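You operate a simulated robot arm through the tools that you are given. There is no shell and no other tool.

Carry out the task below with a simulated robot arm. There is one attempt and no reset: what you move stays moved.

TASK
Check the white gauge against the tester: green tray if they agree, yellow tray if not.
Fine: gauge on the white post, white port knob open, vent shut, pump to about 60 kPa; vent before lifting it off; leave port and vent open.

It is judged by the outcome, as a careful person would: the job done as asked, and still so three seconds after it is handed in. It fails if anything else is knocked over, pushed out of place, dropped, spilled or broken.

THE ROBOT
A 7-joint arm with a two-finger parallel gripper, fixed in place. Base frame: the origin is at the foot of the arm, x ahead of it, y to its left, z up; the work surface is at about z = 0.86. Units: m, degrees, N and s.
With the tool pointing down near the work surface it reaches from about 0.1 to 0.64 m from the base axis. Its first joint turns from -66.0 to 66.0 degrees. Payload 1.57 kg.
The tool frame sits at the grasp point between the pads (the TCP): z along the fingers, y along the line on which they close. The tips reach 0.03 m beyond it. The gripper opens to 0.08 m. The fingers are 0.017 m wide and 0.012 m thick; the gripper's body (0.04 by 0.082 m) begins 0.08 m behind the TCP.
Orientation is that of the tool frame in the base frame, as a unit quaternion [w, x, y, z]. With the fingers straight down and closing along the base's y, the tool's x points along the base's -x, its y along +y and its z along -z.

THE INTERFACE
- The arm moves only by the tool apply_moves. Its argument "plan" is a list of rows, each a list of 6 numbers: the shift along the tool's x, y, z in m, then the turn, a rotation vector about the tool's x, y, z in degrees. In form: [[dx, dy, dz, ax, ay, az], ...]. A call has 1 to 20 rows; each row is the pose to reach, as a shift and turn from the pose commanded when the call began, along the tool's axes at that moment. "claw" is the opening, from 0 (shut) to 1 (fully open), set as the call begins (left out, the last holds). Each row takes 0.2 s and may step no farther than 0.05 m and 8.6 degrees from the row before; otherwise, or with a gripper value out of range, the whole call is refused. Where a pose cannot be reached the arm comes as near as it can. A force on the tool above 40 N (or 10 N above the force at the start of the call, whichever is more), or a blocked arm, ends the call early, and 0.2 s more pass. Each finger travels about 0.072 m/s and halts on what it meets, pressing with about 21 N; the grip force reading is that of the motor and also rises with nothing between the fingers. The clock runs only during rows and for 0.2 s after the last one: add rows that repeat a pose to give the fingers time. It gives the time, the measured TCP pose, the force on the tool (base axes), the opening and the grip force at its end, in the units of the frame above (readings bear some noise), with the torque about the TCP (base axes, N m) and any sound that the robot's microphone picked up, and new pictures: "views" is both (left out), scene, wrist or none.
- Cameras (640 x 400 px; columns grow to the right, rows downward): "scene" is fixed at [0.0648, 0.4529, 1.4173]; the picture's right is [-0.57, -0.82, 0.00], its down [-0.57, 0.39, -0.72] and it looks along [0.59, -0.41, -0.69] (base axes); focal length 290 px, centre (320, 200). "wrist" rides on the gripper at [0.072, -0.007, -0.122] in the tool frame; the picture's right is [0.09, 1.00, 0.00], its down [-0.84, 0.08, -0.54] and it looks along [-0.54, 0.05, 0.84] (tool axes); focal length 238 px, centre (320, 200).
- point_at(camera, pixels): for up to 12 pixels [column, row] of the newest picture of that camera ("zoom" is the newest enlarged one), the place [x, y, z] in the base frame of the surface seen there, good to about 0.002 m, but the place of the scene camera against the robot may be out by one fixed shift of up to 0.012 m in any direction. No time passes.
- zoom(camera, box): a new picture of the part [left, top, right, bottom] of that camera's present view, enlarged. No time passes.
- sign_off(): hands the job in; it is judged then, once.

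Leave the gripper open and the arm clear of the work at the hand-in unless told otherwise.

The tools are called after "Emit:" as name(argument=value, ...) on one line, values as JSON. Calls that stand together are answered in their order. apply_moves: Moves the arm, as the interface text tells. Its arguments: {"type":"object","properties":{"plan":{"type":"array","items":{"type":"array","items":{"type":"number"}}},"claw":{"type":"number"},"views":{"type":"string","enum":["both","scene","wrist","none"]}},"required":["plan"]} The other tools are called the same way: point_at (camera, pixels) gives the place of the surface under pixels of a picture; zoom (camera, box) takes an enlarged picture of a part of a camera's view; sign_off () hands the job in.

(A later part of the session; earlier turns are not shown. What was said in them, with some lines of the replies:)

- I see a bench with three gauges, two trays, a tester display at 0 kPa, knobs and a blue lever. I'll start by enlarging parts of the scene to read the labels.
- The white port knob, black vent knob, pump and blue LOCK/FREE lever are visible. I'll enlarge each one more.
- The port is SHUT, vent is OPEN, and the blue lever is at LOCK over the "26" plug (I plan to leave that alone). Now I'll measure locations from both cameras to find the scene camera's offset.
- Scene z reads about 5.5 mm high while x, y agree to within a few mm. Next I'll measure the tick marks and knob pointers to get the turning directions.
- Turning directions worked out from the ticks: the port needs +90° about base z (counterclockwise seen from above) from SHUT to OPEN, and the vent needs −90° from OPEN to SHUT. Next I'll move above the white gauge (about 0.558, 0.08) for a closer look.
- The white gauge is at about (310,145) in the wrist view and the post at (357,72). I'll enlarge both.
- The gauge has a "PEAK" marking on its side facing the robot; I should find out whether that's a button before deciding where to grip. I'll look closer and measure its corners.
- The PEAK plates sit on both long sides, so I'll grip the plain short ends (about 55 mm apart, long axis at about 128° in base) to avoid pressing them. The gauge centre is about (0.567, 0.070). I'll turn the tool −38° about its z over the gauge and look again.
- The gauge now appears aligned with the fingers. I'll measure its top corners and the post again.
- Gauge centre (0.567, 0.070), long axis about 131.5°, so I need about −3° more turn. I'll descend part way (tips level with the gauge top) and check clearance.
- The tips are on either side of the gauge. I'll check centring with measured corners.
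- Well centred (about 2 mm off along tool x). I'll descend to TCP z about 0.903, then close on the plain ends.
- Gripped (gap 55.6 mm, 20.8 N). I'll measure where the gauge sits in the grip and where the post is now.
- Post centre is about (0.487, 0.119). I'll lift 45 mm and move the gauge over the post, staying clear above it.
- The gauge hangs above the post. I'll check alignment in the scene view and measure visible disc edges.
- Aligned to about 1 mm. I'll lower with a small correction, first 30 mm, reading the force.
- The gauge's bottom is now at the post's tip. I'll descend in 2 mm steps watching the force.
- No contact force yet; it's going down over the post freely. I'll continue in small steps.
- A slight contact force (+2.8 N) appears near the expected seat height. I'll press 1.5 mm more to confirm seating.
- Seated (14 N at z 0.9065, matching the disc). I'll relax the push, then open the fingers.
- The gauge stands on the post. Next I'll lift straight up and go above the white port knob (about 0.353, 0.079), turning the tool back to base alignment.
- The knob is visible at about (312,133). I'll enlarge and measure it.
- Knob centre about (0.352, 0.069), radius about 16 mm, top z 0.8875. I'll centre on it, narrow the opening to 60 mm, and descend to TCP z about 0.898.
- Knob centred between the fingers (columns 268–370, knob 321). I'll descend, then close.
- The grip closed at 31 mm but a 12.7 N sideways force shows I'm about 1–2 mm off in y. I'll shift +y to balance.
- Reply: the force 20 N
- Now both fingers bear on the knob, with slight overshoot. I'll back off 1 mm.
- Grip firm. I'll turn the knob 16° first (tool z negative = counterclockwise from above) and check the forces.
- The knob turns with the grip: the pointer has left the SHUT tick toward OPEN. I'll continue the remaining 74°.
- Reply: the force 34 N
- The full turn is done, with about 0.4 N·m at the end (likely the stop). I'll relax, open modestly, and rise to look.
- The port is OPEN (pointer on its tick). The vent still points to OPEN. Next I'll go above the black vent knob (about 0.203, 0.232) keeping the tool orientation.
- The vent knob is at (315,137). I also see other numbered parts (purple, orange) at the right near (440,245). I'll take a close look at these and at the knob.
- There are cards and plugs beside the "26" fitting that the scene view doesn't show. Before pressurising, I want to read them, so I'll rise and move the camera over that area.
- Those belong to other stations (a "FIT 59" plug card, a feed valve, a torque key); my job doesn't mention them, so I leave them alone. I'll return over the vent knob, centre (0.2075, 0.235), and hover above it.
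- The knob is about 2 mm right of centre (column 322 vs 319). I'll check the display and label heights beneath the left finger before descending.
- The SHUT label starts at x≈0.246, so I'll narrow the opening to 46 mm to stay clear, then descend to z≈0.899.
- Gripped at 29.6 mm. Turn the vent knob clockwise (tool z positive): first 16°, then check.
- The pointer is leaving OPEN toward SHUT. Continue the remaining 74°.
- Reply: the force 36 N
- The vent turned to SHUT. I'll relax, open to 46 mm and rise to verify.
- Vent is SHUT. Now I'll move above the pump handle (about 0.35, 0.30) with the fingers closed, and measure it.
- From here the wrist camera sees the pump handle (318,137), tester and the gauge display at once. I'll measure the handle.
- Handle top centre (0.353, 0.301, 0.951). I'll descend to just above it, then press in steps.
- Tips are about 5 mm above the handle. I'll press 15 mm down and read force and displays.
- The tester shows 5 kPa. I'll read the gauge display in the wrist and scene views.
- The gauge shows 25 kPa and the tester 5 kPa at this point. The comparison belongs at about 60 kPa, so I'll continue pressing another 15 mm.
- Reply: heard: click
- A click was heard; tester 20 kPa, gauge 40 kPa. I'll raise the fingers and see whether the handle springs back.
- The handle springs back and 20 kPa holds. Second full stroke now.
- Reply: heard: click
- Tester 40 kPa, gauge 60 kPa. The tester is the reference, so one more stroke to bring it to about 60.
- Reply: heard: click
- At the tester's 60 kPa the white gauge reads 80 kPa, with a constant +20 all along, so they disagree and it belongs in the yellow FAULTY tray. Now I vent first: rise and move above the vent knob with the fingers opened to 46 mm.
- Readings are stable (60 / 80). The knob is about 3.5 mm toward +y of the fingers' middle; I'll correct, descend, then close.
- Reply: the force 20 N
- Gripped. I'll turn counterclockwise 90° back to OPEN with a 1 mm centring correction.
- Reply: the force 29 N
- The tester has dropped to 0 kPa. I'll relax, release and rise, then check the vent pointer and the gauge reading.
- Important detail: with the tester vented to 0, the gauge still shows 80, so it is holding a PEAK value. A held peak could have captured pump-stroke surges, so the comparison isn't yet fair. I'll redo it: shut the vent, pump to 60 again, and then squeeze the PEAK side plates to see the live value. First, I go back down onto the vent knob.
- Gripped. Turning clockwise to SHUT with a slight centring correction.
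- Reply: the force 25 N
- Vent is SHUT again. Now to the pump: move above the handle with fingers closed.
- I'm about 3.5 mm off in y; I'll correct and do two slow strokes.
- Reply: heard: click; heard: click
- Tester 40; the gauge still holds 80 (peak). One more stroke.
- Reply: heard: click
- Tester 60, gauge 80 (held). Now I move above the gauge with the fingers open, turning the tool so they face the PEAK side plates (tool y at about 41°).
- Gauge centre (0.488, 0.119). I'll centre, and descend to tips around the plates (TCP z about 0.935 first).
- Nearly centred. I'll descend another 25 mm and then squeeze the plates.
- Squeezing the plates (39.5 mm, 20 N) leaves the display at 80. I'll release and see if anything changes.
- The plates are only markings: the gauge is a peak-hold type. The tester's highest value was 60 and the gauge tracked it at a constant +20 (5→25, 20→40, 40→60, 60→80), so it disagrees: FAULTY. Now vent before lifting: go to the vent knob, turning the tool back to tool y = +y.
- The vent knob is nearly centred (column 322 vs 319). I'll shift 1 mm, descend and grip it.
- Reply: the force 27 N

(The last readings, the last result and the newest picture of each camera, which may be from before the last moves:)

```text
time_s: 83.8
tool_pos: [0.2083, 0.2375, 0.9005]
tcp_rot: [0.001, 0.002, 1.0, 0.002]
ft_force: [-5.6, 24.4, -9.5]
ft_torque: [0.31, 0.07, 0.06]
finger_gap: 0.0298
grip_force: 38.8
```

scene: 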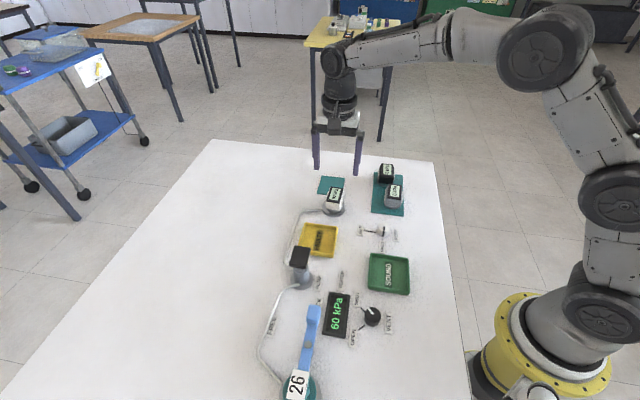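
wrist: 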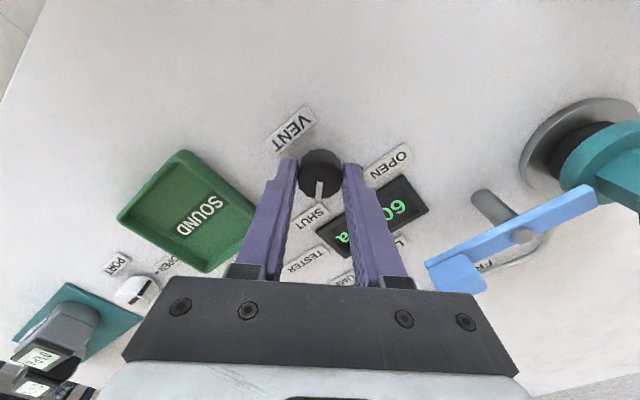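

Gripped; the side force says I'm about 1.5 mm low in y, so I'll add that while turning counterclockwise to OPEN.

Emit:
apply_moves(plan=[[0, 0.0013, 0, 0, 0, -2], [0, 0.0013, 0, 0, 0, -8], [0, 0.0013, 0, 0, 0, -16], [0, 0.0013, 0, 0, 0, -24], [0, 0.0013, 0, 0, 0, -32], [0, 0.0013, 0, 0, 0, -40], [0, 0.0013, 0, 0, 0, -48], [0, 0.0013, 0, 0, 0, -56], [0, 0.0013, 0, 0, 0, -64], [0, 0.0013, 0, 0, 0, -72], [0, 0.0013, 0, 0, 0, -80], [0, 0.0013, 0, 0, 0, -87], [0, 0.0013, 0, 0, 0, -91], [0, 0.0013, 0, 0, 0, -91]])

Emit:
apply_moves(plan=[[0, 0, 0, 0, 0, 0.5], [0, 0, 0, 0, 0, 0.5], [0, 0, 0, 0, 0, 0.5], [0, 0, -0.02, 0, 0, 0.5], [0, 0, -0.05, 0, 0, 0.5], [0, 0, -0.09, 0, 0, 0.5], [0, 0, -0.13, 0, 0, 0.5]], claw=0.575)

Emit:
zoom(camera="scene", box=[270, 170, 410, 350])

Emit:
zoom(camera="wrist", box=[270, 90, 370, 190])

```text
time_s: 86.8
tool_pos: [0.2083, 0.2356, 0.8996]
tcp_rot: [-0.001, 0.712, -0.702, 0.0]
ft_force: [9.9, -14.7, 25.4]
ft_torque: [-0.05, 0.08, -0.23]
finger_gap: 0.0296
grip_force: 38.9
```

scene: 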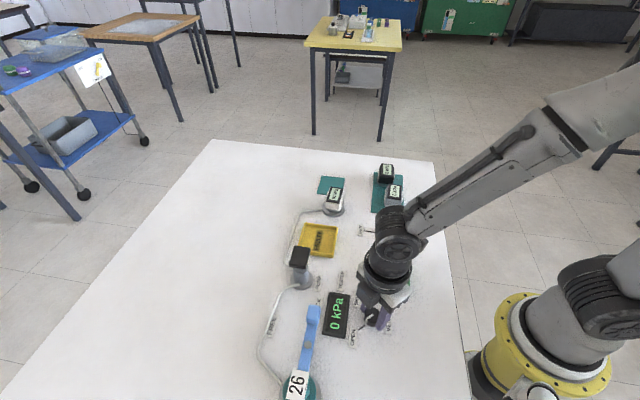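
wrist: 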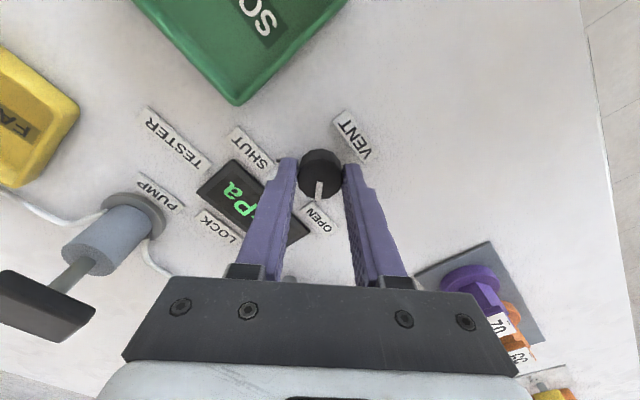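

```text
time_s: 88.4
tool_pos: [0.2069, 0.2342, 1.0299]
tcp_rot: [0.0, 0.709, -0.705, 0.0]
ft_force: [-0.3, 0.3, 0.9]
ft_torque: [0.0, -0.05, 0.02]
finger_gap: 0.0461
grip_force: 0.1
```

scene: 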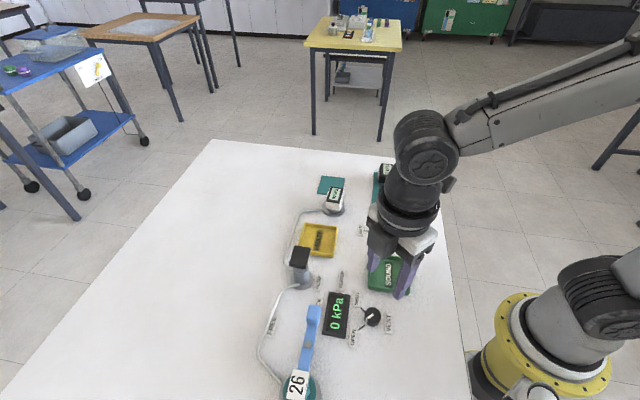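
wrist: 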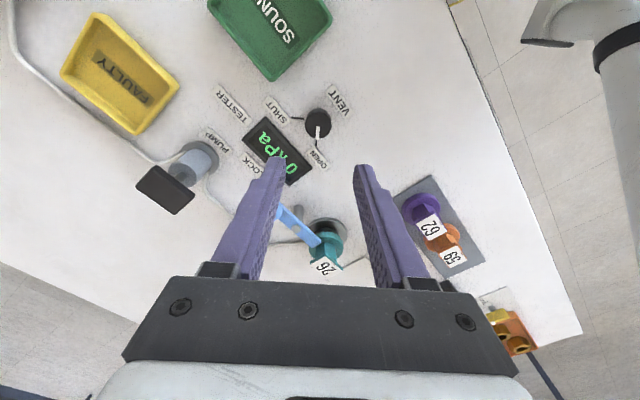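

```text
2.22 times, centred on (340, 260) of scene
```

zoom: 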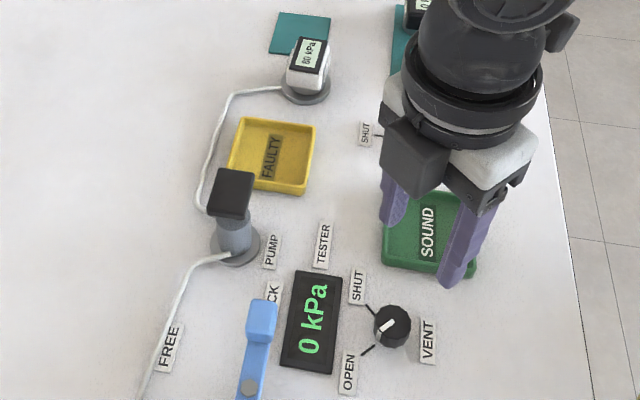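

```text
4.00 times, centred on (320, 140) of wrist
```

zoom: 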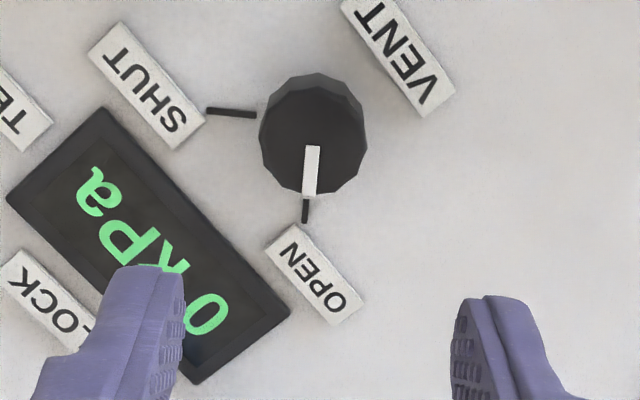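

Vent OPEN, tester 0. Before picking the gauge up I'll measure the yellow tray's rim and floor.

Emit:
zoom(camera="wrist", box=[40, 0, 200, 140])

Emit:
point_at(camera="wrist", pixels=[[96, 14], [178, 86], [136, 133], [62, 74], [118, 75], [100, 35], [160, 88], [132, 115], [80, 72]])

Emit:
point_at(camera="scene", pixels=[[304, 223], [337, 226], [334, 256], [298, 252], [318, 240], [309, 229], [331, 231], [328, 249], [306, 246]])

Emit:
zoom(camera="scene", box=[290, 210, 350, 265])

```text
2.86 times, centred on (120, 70) of wrist
```

zoom: 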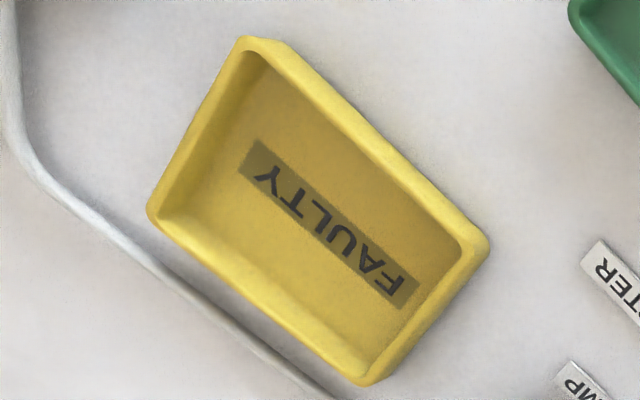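

```text
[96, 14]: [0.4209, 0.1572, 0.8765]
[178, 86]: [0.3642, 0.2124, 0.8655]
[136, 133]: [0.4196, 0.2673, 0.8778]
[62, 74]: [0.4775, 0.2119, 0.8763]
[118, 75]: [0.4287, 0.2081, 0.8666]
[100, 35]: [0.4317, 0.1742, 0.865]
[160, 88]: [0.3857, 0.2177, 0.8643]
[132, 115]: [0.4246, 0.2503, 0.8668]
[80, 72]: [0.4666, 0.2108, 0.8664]
```

```text
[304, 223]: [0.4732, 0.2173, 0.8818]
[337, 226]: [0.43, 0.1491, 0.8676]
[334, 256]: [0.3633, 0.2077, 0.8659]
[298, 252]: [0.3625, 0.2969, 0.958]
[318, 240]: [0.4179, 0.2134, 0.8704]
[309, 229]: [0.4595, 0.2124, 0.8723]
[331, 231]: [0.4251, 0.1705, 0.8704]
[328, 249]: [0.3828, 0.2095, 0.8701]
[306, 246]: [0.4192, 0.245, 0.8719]
```

```text
7.27 times, centred on (320, 238) of scene
```

zoom: 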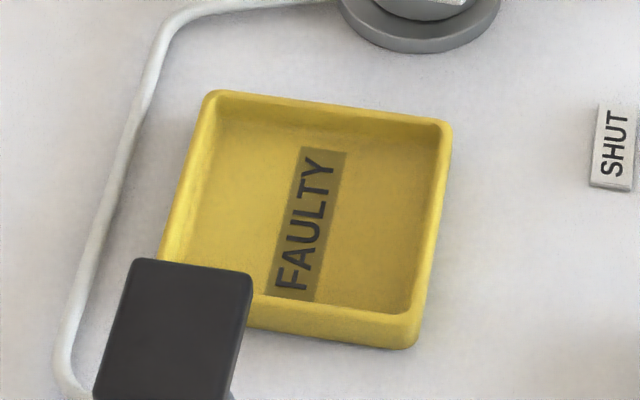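

Yellow tray centre (0.4205, 0.212), rim z 0.8765, floor 0.866, edges aligned with the gauge. I'll grip the gauge a bit higher this time so the fingers clear the rim. Moving above the gauge with tool y at 131°.

Emit:
apply_moves(plan=[[0.012, -0.028, 0, 0, 0, 5], [0.0235, -0.056, 0, 0, 0, 10], [0.0352, -0.084, 0, 0, 0, 15], [0.047, -0.112, 0, 0, 0, 20], [0.0586, -0.14, 0, 0, 0, 25], [0.07, -0.168, 0, 0, 0, 30], [0.082, -0.196, 0, 0, 0, 35], [0.094, -0.224, 0, 0, 0, 40], [0.1055, -0.252, 0, 0, 0, 45], [0.1172, -0.28, 0, 0, 0, 49], [0.1172, -0.28, 0.02, 0, 0, 49], [0.1172, -0.28, 0.02, 0, 0, 49]], claw=1)

Emit:
zoom(camera="wrist", box=[240, 80, 400, 190])

```text
time_s: 91.0
tool_pos: [0.4873, 0.1201, 1.0092]
tcp_rot: [-0.001, -0.353, 0.935, -0.001]
ft_force: [0.6, -0.1, -0.3]
ft_torque: [0.01, -0.03, 0.0]
finger_gap: 0.0802
grip_force: 0.2
```

scene: 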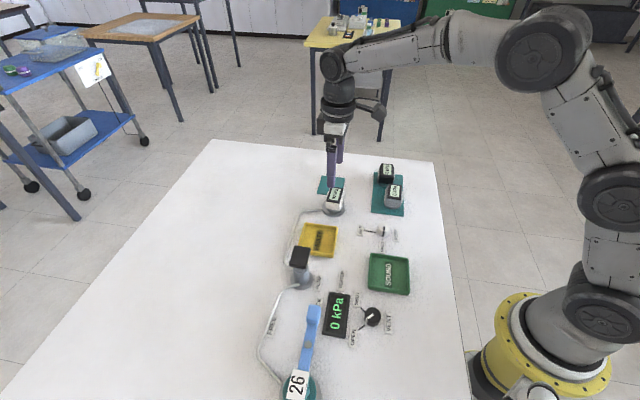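
wrist: 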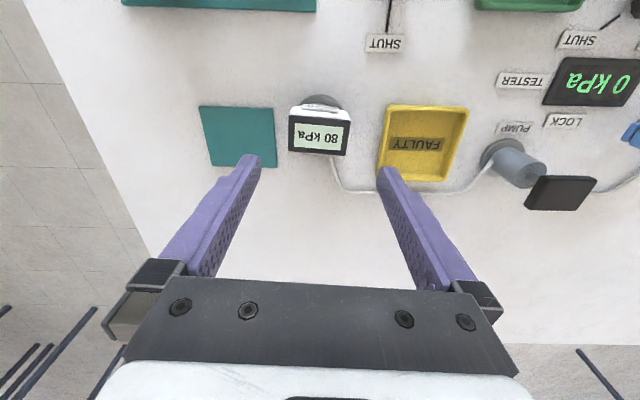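

```text
3.64 times, centred on (320, 135) of wrist
```

zoom: 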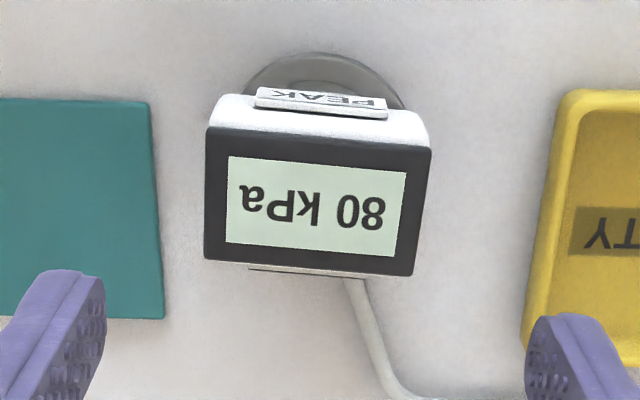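

Emit:
point_at(camera="wrist", pixels=[[290.5, 118], [348.5, 122.5], [344, 154], [290, 150.5], [318, 137]])

```text
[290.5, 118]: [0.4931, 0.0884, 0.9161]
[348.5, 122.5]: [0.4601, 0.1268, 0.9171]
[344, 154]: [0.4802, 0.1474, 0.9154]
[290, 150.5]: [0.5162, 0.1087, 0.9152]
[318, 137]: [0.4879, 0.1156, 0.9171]
```

Gauge centre (0.4874, 0.118), aligned. I'll descend to TCP z about 0.916 and close on the plain ends.

Emit:
apply_moves(plan=[[0.0013, -0.0015, 0.03, 0, 0, 0], [0.0013, -0.0015, 0.06, 0, 0, 0], [0.0013, -0.0015, 0.08, 0, 0, 0], [0.0013, -0.0015, 0.093, 0, 0, 0], [0.0013, -0.0015, 0.093, 0, 0, 0]], views="wrist")

Emit:
apply_moves(plan=[[0, 0, 0, 0, 0, 0], [0, 0, 0, 0, 0, 0], [0, 0, 0, 0, 0, 0], [0, 0, 0, 0, 0, 0]], claw=0.5, views="wrist")

```text
time_s: 92.2
tool_pos: [0.4894, 0.1179, 0.9149]
tcp_rot: [0.0, -0.353, 0.936, -0.001]
ft_force: [0.6, -0.3, -0.1]
ft_torque: [-0.01, 0.0, 0.0]
finger_gap: 0.0802
grip_force: 0.0
```

wrist: 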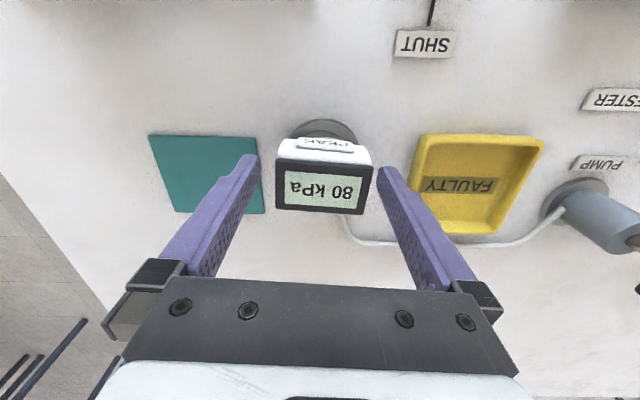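

```text
time_s: 93.2
tool_pos: [0.4894, 0.1173, 0.9148]
tcp_rot: [0.0, -0.353, 0.935, 0.0]
ft_force: [0.0, 0.2, -0.9]
ft_torque: [0.0, 0.01, 0.0]
finger_gap: 0.0554
grip_force: 21.1
```

wrist: 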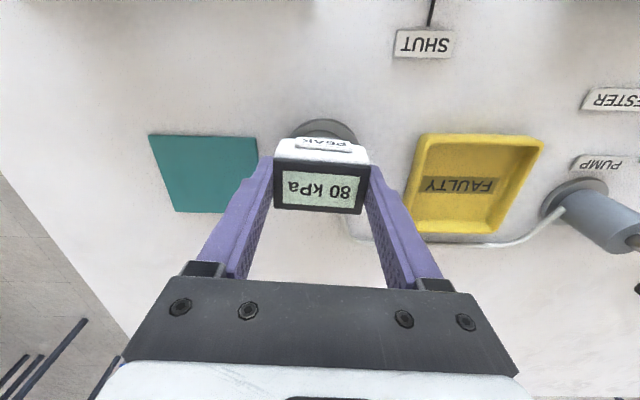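

Gripped at 55.4 mm. I'll lift straight up off the post, then check.

Emit:
apply_moves(plan=[[0, 0, -0.004, 0, 0, 0], [0, 0, -0.01, 0, 0, 0], [0, 0, -0.02, 0, 0, 0], [0, 0, -0.035, 0, 0, 0], [0, 0, -0.05, 0, 0, 0], [0, 0, -0.05, 0, 0, 0]])

Emit:
zoom(camera="scene", box=[280, 150, 400, 270])

```text
time_s: 94.6
tool_pos: [0.4877, 0.1184, 0.9648]
tcp_rot: [0.0, -0.352, 0.936, -0.001]
ft_force: [-0.3, 0.2, -0.7]
ft_torque: [-0.02, -0.02, 0.0]
finger_gap: 0.0553
grip_force: 20.8
```

scene: 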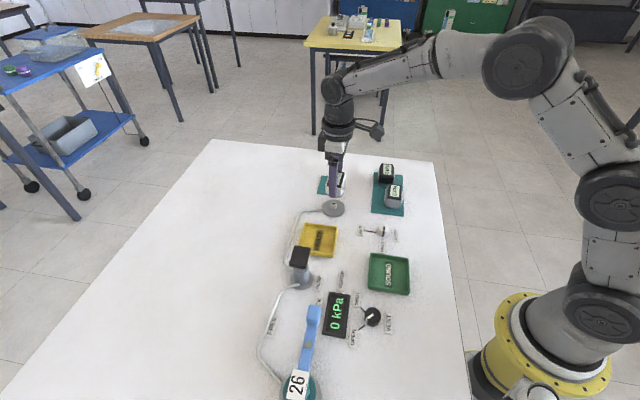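
wrist: 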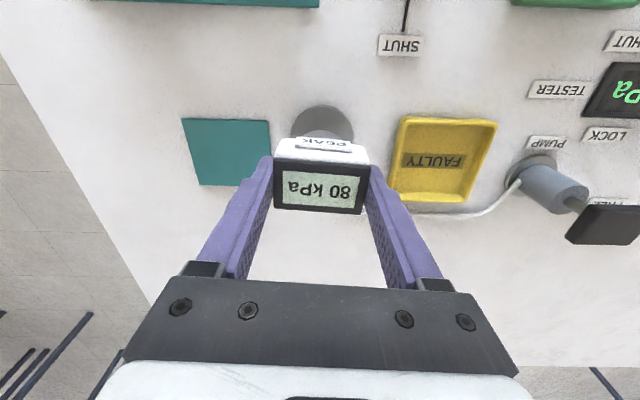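

```text
3.33 times, centred on (340, 210) of scene
```

zoom: 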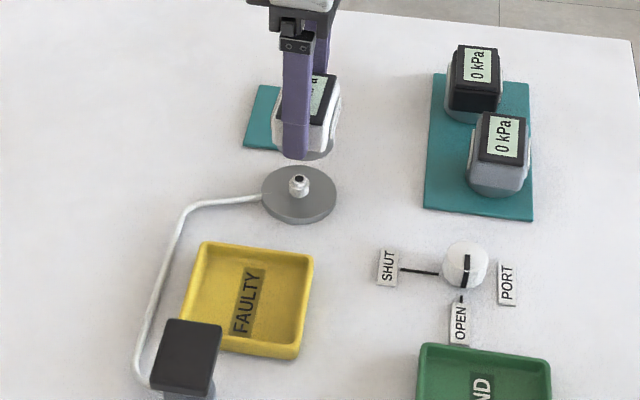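

The gauge lifted cleanly off the post. I'll carry it above the yellow tray.

Emit:
apply_moves(plan=[[-0.002, 0.02, -0.01, 0, 0, 0], [-0.004, 0.04, -0.01, 0, 0, 0], [-0.006, 0.06, -0.01, 0, 0, 0], [-0.008, 0.08, -0.01, 0, 0, 0], [-0.01, 0.1, -0.01, 0, 0, 0], [-0.012, 0.115, -0.01, 0, 0, 0], [-0.012, 0.115, -0.01, 0, 0, 0]])

Emit:
zoom(camera="scene", box=[270, 190, 360, 280])

Emit:
zoom(camera="wrist", box=[240, 80, 420, 230])

```text
time_s: 96.2
tool_pos: [0.4209, 0.2144, 0.9757]
tcp_rot: [0.0, -0.353, 0.936, 0.0]
ft_force: [-0.1, 0.0, -1.5]
ft_torque: [0.01, -0.01, 0.01]
finger_gap: 0.0553
grip_force: 21.2
```

scene: 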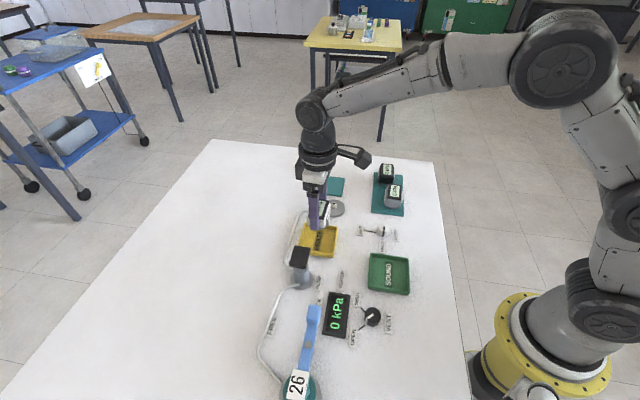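
wrist: 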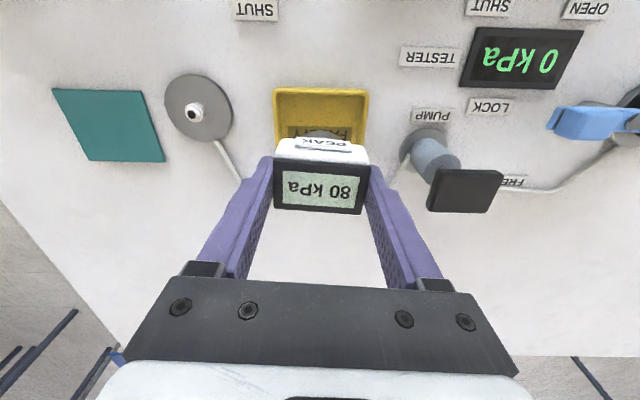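

```text
4.44 times, centred on (315, 235) of scene
```

zoom: 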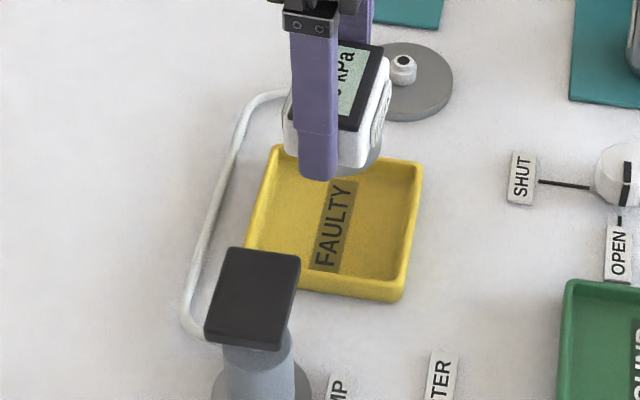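

```text
2.67 times, centred on (330, 155) of wrist
```

zoom: 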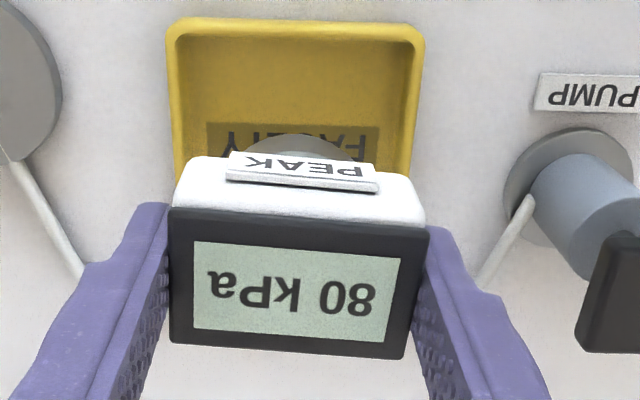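

Aligned over the tray. I'll lower most of the way, then the last millimetres slowly.

Emit:
apply_moves(plan=[[0.001, -0.0015, 0.015, 0, 0, 0], [0.001, -0.0015, 0.03, 0, 0, 0], [0.001, -0.0015, 0.045, 0, 0, 0], [0.001, -0.0015, 0.055, 0, 0, 0], [0.001, -0.0015, 0.06, 0, 0, 0], [0.001, -0.0015, 0.06, 0, 0, 0]])

Emit:
zoom(camera="scene", box=[270, 190, 360, 280])

```text
time_s: 97.6
tool_pos: [0.421, 0.2102, 0.9169]
tcp_rot: [0.0, -0.352, 0.936, -0.001]
ft_force: [0.4, 0.7, -1.1]
ft_torque: [0.01, -0.01, 0.02]
finger_gap: 0.0555
grip_force: 21.1
```

scene: 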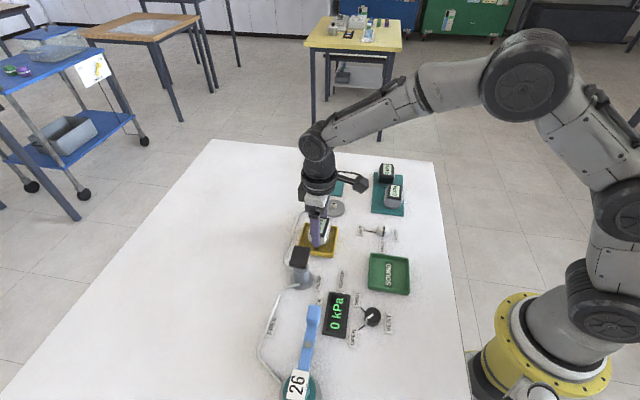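
wrist: 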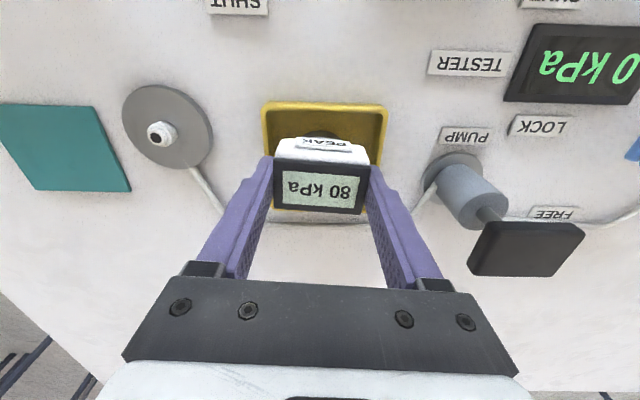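

```text
4.44 times, centred on (315, 235) of scene
```

zoom: 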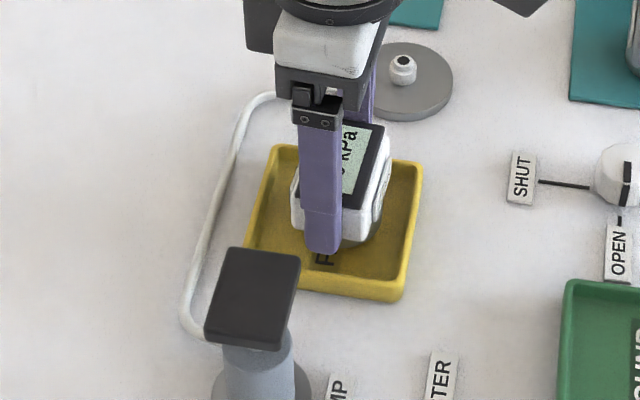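

Emit:
point_at(camera="wrist", pixels=[[268, 106], [383, 111], [277, 165], [366, 169], [361, 212], [277, 207], [320, 191]])

```text
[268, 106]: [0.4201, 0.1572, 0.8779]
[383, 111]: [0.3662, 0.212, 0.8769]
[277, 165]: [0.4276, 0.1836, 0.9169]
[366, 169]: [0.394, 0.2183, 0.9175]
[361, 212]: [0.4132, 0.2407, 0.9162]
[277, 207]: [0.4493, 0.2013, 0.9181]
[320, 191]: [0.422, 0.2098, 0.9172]
```

Gauge centre (0.421, 0.211) matches the tray centre. I'll lower the last few millimetres.

Emit:
apply_moves(plan=[[0, 0, 0.0015, 0, 0, 0], [0, 0, 0.003, 0, 0, 0], [0, 0, 0.004, 0, 0, 0], [0, 0, 0.005, 0, 0, 0], [0, 0, 0.005, 0, 0, 0]], views="none")

```text
time_s: 98.8
tool_pos: [0.4202, 0.2123, 0.9098]
tcp_rot: [0.0, -0.353, 0.936, 0.0]
ft_force: [0.1, -0.7, -1.4]
ft_torque: [-0.02, 0.01, 0.01]
finger_gap: 0.0553
grip_force: 21.3
```

Emit:
apply_moves(plan=[[0, 0, 0.001, 0, 0, 0], [0, 0, 0.002, 0, 0, 0], [0, 0, 0.002, 0, 0, 0]], views="none")

```text
time_s: 99.6
tool_pos: [0.4209, 0.2109, 0.9111]
tcp_rot: [0.001, -0.352, 0.936, -0.001]
ft_force: [-5.9, -1.1, 16.3]
ft_torque: [-0.26, 0.4, -0.04]
finger_gap: 0.0555
grip_force: 20.7
```

Contact with the tray floor (16 N). I'll relax 1.5 mm and then open the fingers slowly in place.

Emit:
apply_moves(plan=[[0, 0, -0.0015, 0, 0, 0], [0, 0, -0.0015, 0, 0, 0]], views="none")

Emit:
apply_moves(plan=[[0, 0, 0, 0, 0, 0], [0, 0, 0, 0, 0, 0], [0, 0, 0, 0, 0, 0]], claw=0.9)

```text
time_s: 100.2
tool_pos: [0.4217, 0.2118, 0.911]
tcp_rot: [0.001, -0.352, 0.936, 0.001]
ft_force: [-2.5, 0.9, 12.0]
ft_torque: [-0.02, 0.09, 0.02]
finger_gap: 0.0557
grip_force: 21.1
```

```text
time_s: 101.0
tool_pos: [0.4204, 0.2116, 0.911]
tcp_rot: [-0.001, -0.352, 0.936, 0.001]
ft_force: [-0.6, -0.1, 0.0]
ft_torque: [-0.03, -0.02, 0.02]
finger_gap: 0.0718
grip_force: 0.0
```

scene: 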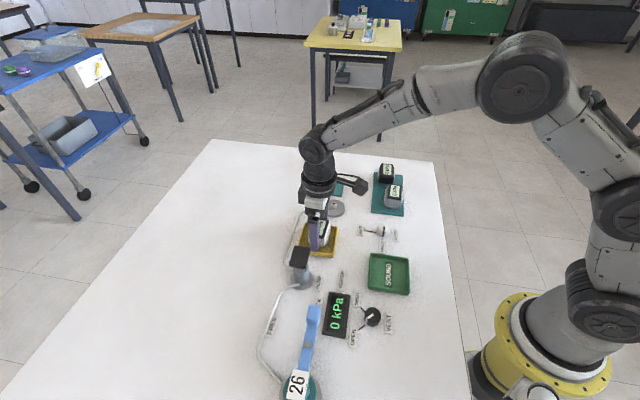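
wrist: 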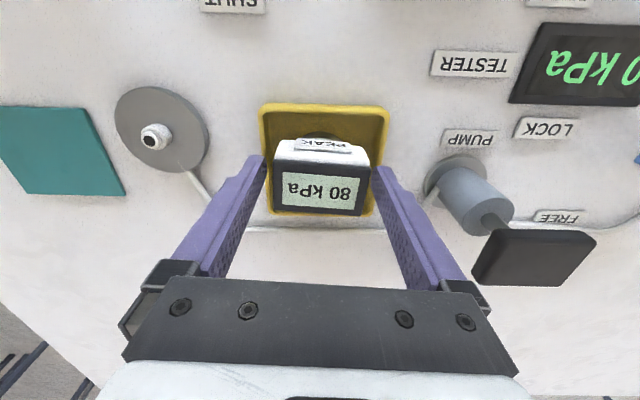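

Released with the gauge standing in the tray. I'll rise straight up and move clear to inspect everything.

Emit:
apply_moves(plan=[[0, 0, -0.03, 0, 0, 0], [0, 0, -0.07, 0, 0, 0], [0, 0, -0.11, 0, 0, 0], [0.02, -0.02, -0.15, 0, 0, 0], [0.05, -0.05, -0.18, 0, 0, 0], [0.08, -0.08, -0.2, 0, 0, 0], [0.08, -0.08, -0.2, 0, 0, 0]], claw=1)

Emit:
zoom(camera="scene", box=[270, 150, 420, 250])

Emit:
zoom(camera="scene", box=[250, 215, 420, 355])

```text
refused: row 5 steps farther than a row can; nothing moved
```

```text
4.00 times, centred on (345, 200) of scene
```

zoom: 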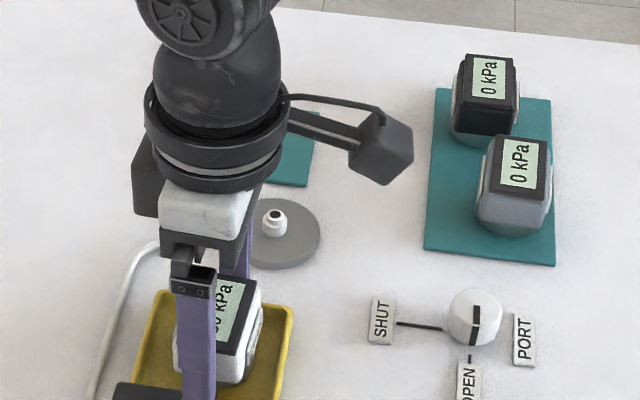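

```text
2.86 times, centred on (335, 285) of scene
```

zoom: 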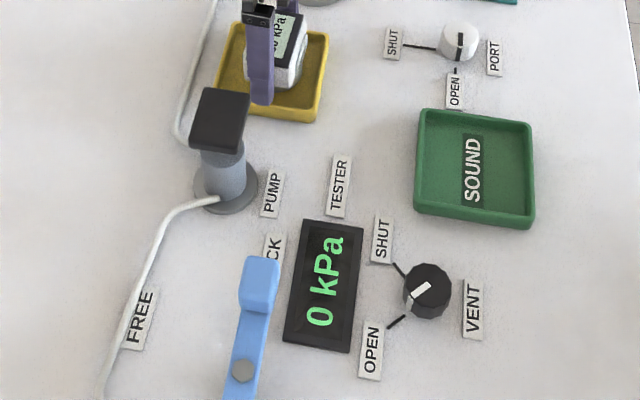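

That plan was refused because a step was too long. I'll repeat the rise with smaller steps.

Emit:
apply_moves(plan=[[0, 0, -0.03, 0, 0, 0], [0, 0, -0.07, 0, 0, 0], [0, 0, -0.11, 0, 0, 0], [0.015, -0.015, -0.145, 0, 0, 0], [0.035, -0.035, -0.17, 0, 0, 0], [0.06, -0.06, -0.19, 0, 0, 0], [0.08, -0.08, -0.2, 0, 0, 0], [0.08, -0.08, -0.2, 0, 0, 0]], claw=1)

Emit:
zoom(camera="scene", box=[270, 150, 420, 250])

Emit:
zoom(camera="scene", box=[250, 215, 420, 355])

```text
time_s: 102.8
tool_pos: [0.4111, 0.1002, 1.1101]
tcp_rot: [0.0, -0.353, 0.936, -0.001]
ft_force: [0.3, 0.2, 0.5]
ft_torque: [0.0, -0.01, 0.0]
finger_gap: 0.08
grip_force: 0.1
```

scene: 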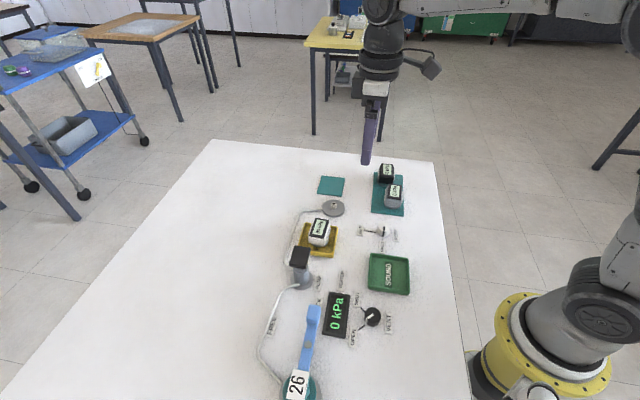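
wrist: 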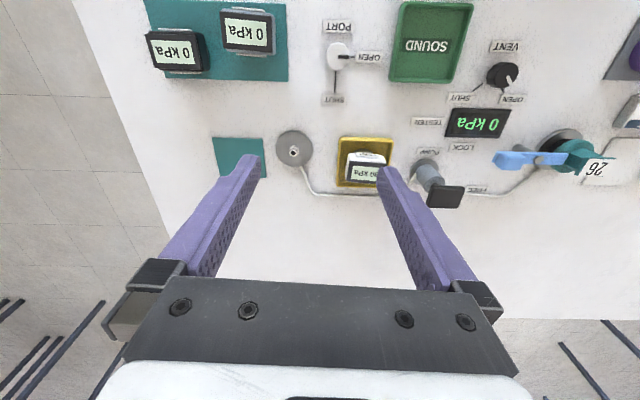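

```text
4.00 times, centred on (345, 200) of scene
```

zoom: 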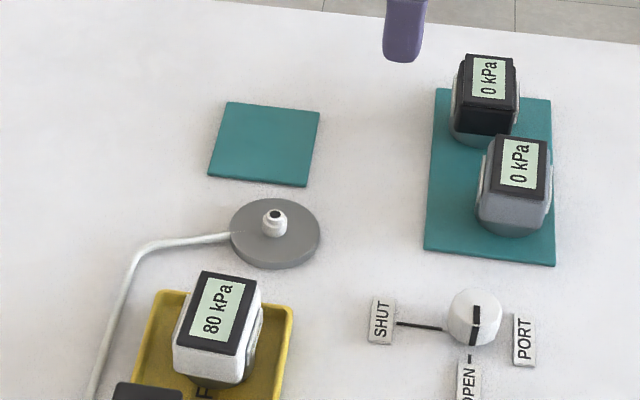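

```text
2.86 times, centred on (335, 285) of scene
```

zoom: 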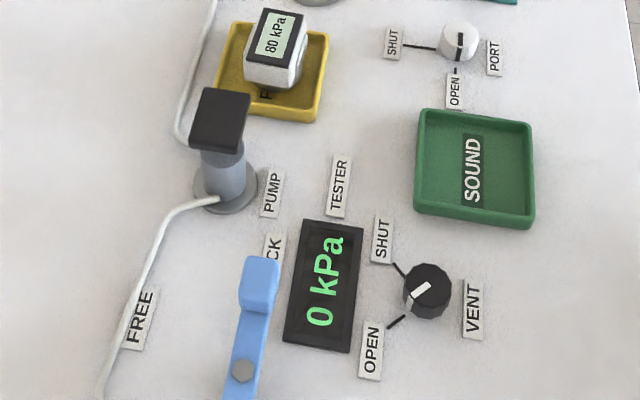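

The gauge stands flat in the yellow FAULTY tray. Port and vent are both OPEN, the tester reads 0, the other gauges are untouched, and the arm is clear with the gripper open. I'm handing in.

Emit:
sign_off()

```text
The job is handed in.
```

The white gauge does not agree with the tester, so I put it in the yellow (FAULTY) tray. At 60 kPa on the tester, the gauge read 80 kPa.

- **Readings:** the gauge read exactly 20 kPa high at every point I checked (tester 5, 20, 40 and 60 kPa).
- **Peak hold:** the gauge is marked PEAK and kept showing 80 after I vented. To be sure of the result I shut the vent and pumped to 60 kPa a second time. I also squeezed the two PEAK side plates, but the display stayed at 80. The tester never showed more than 60 kPa at any reading I took.
- **How it was left:** I vented before lifting the gauge off the post. The port and vent are both open, and the tester reads 0.
- **Other items:** I didn't touch the other two gauges, the lock lever or the numbered plugs. The gripper is open and the arm is clear of the work.
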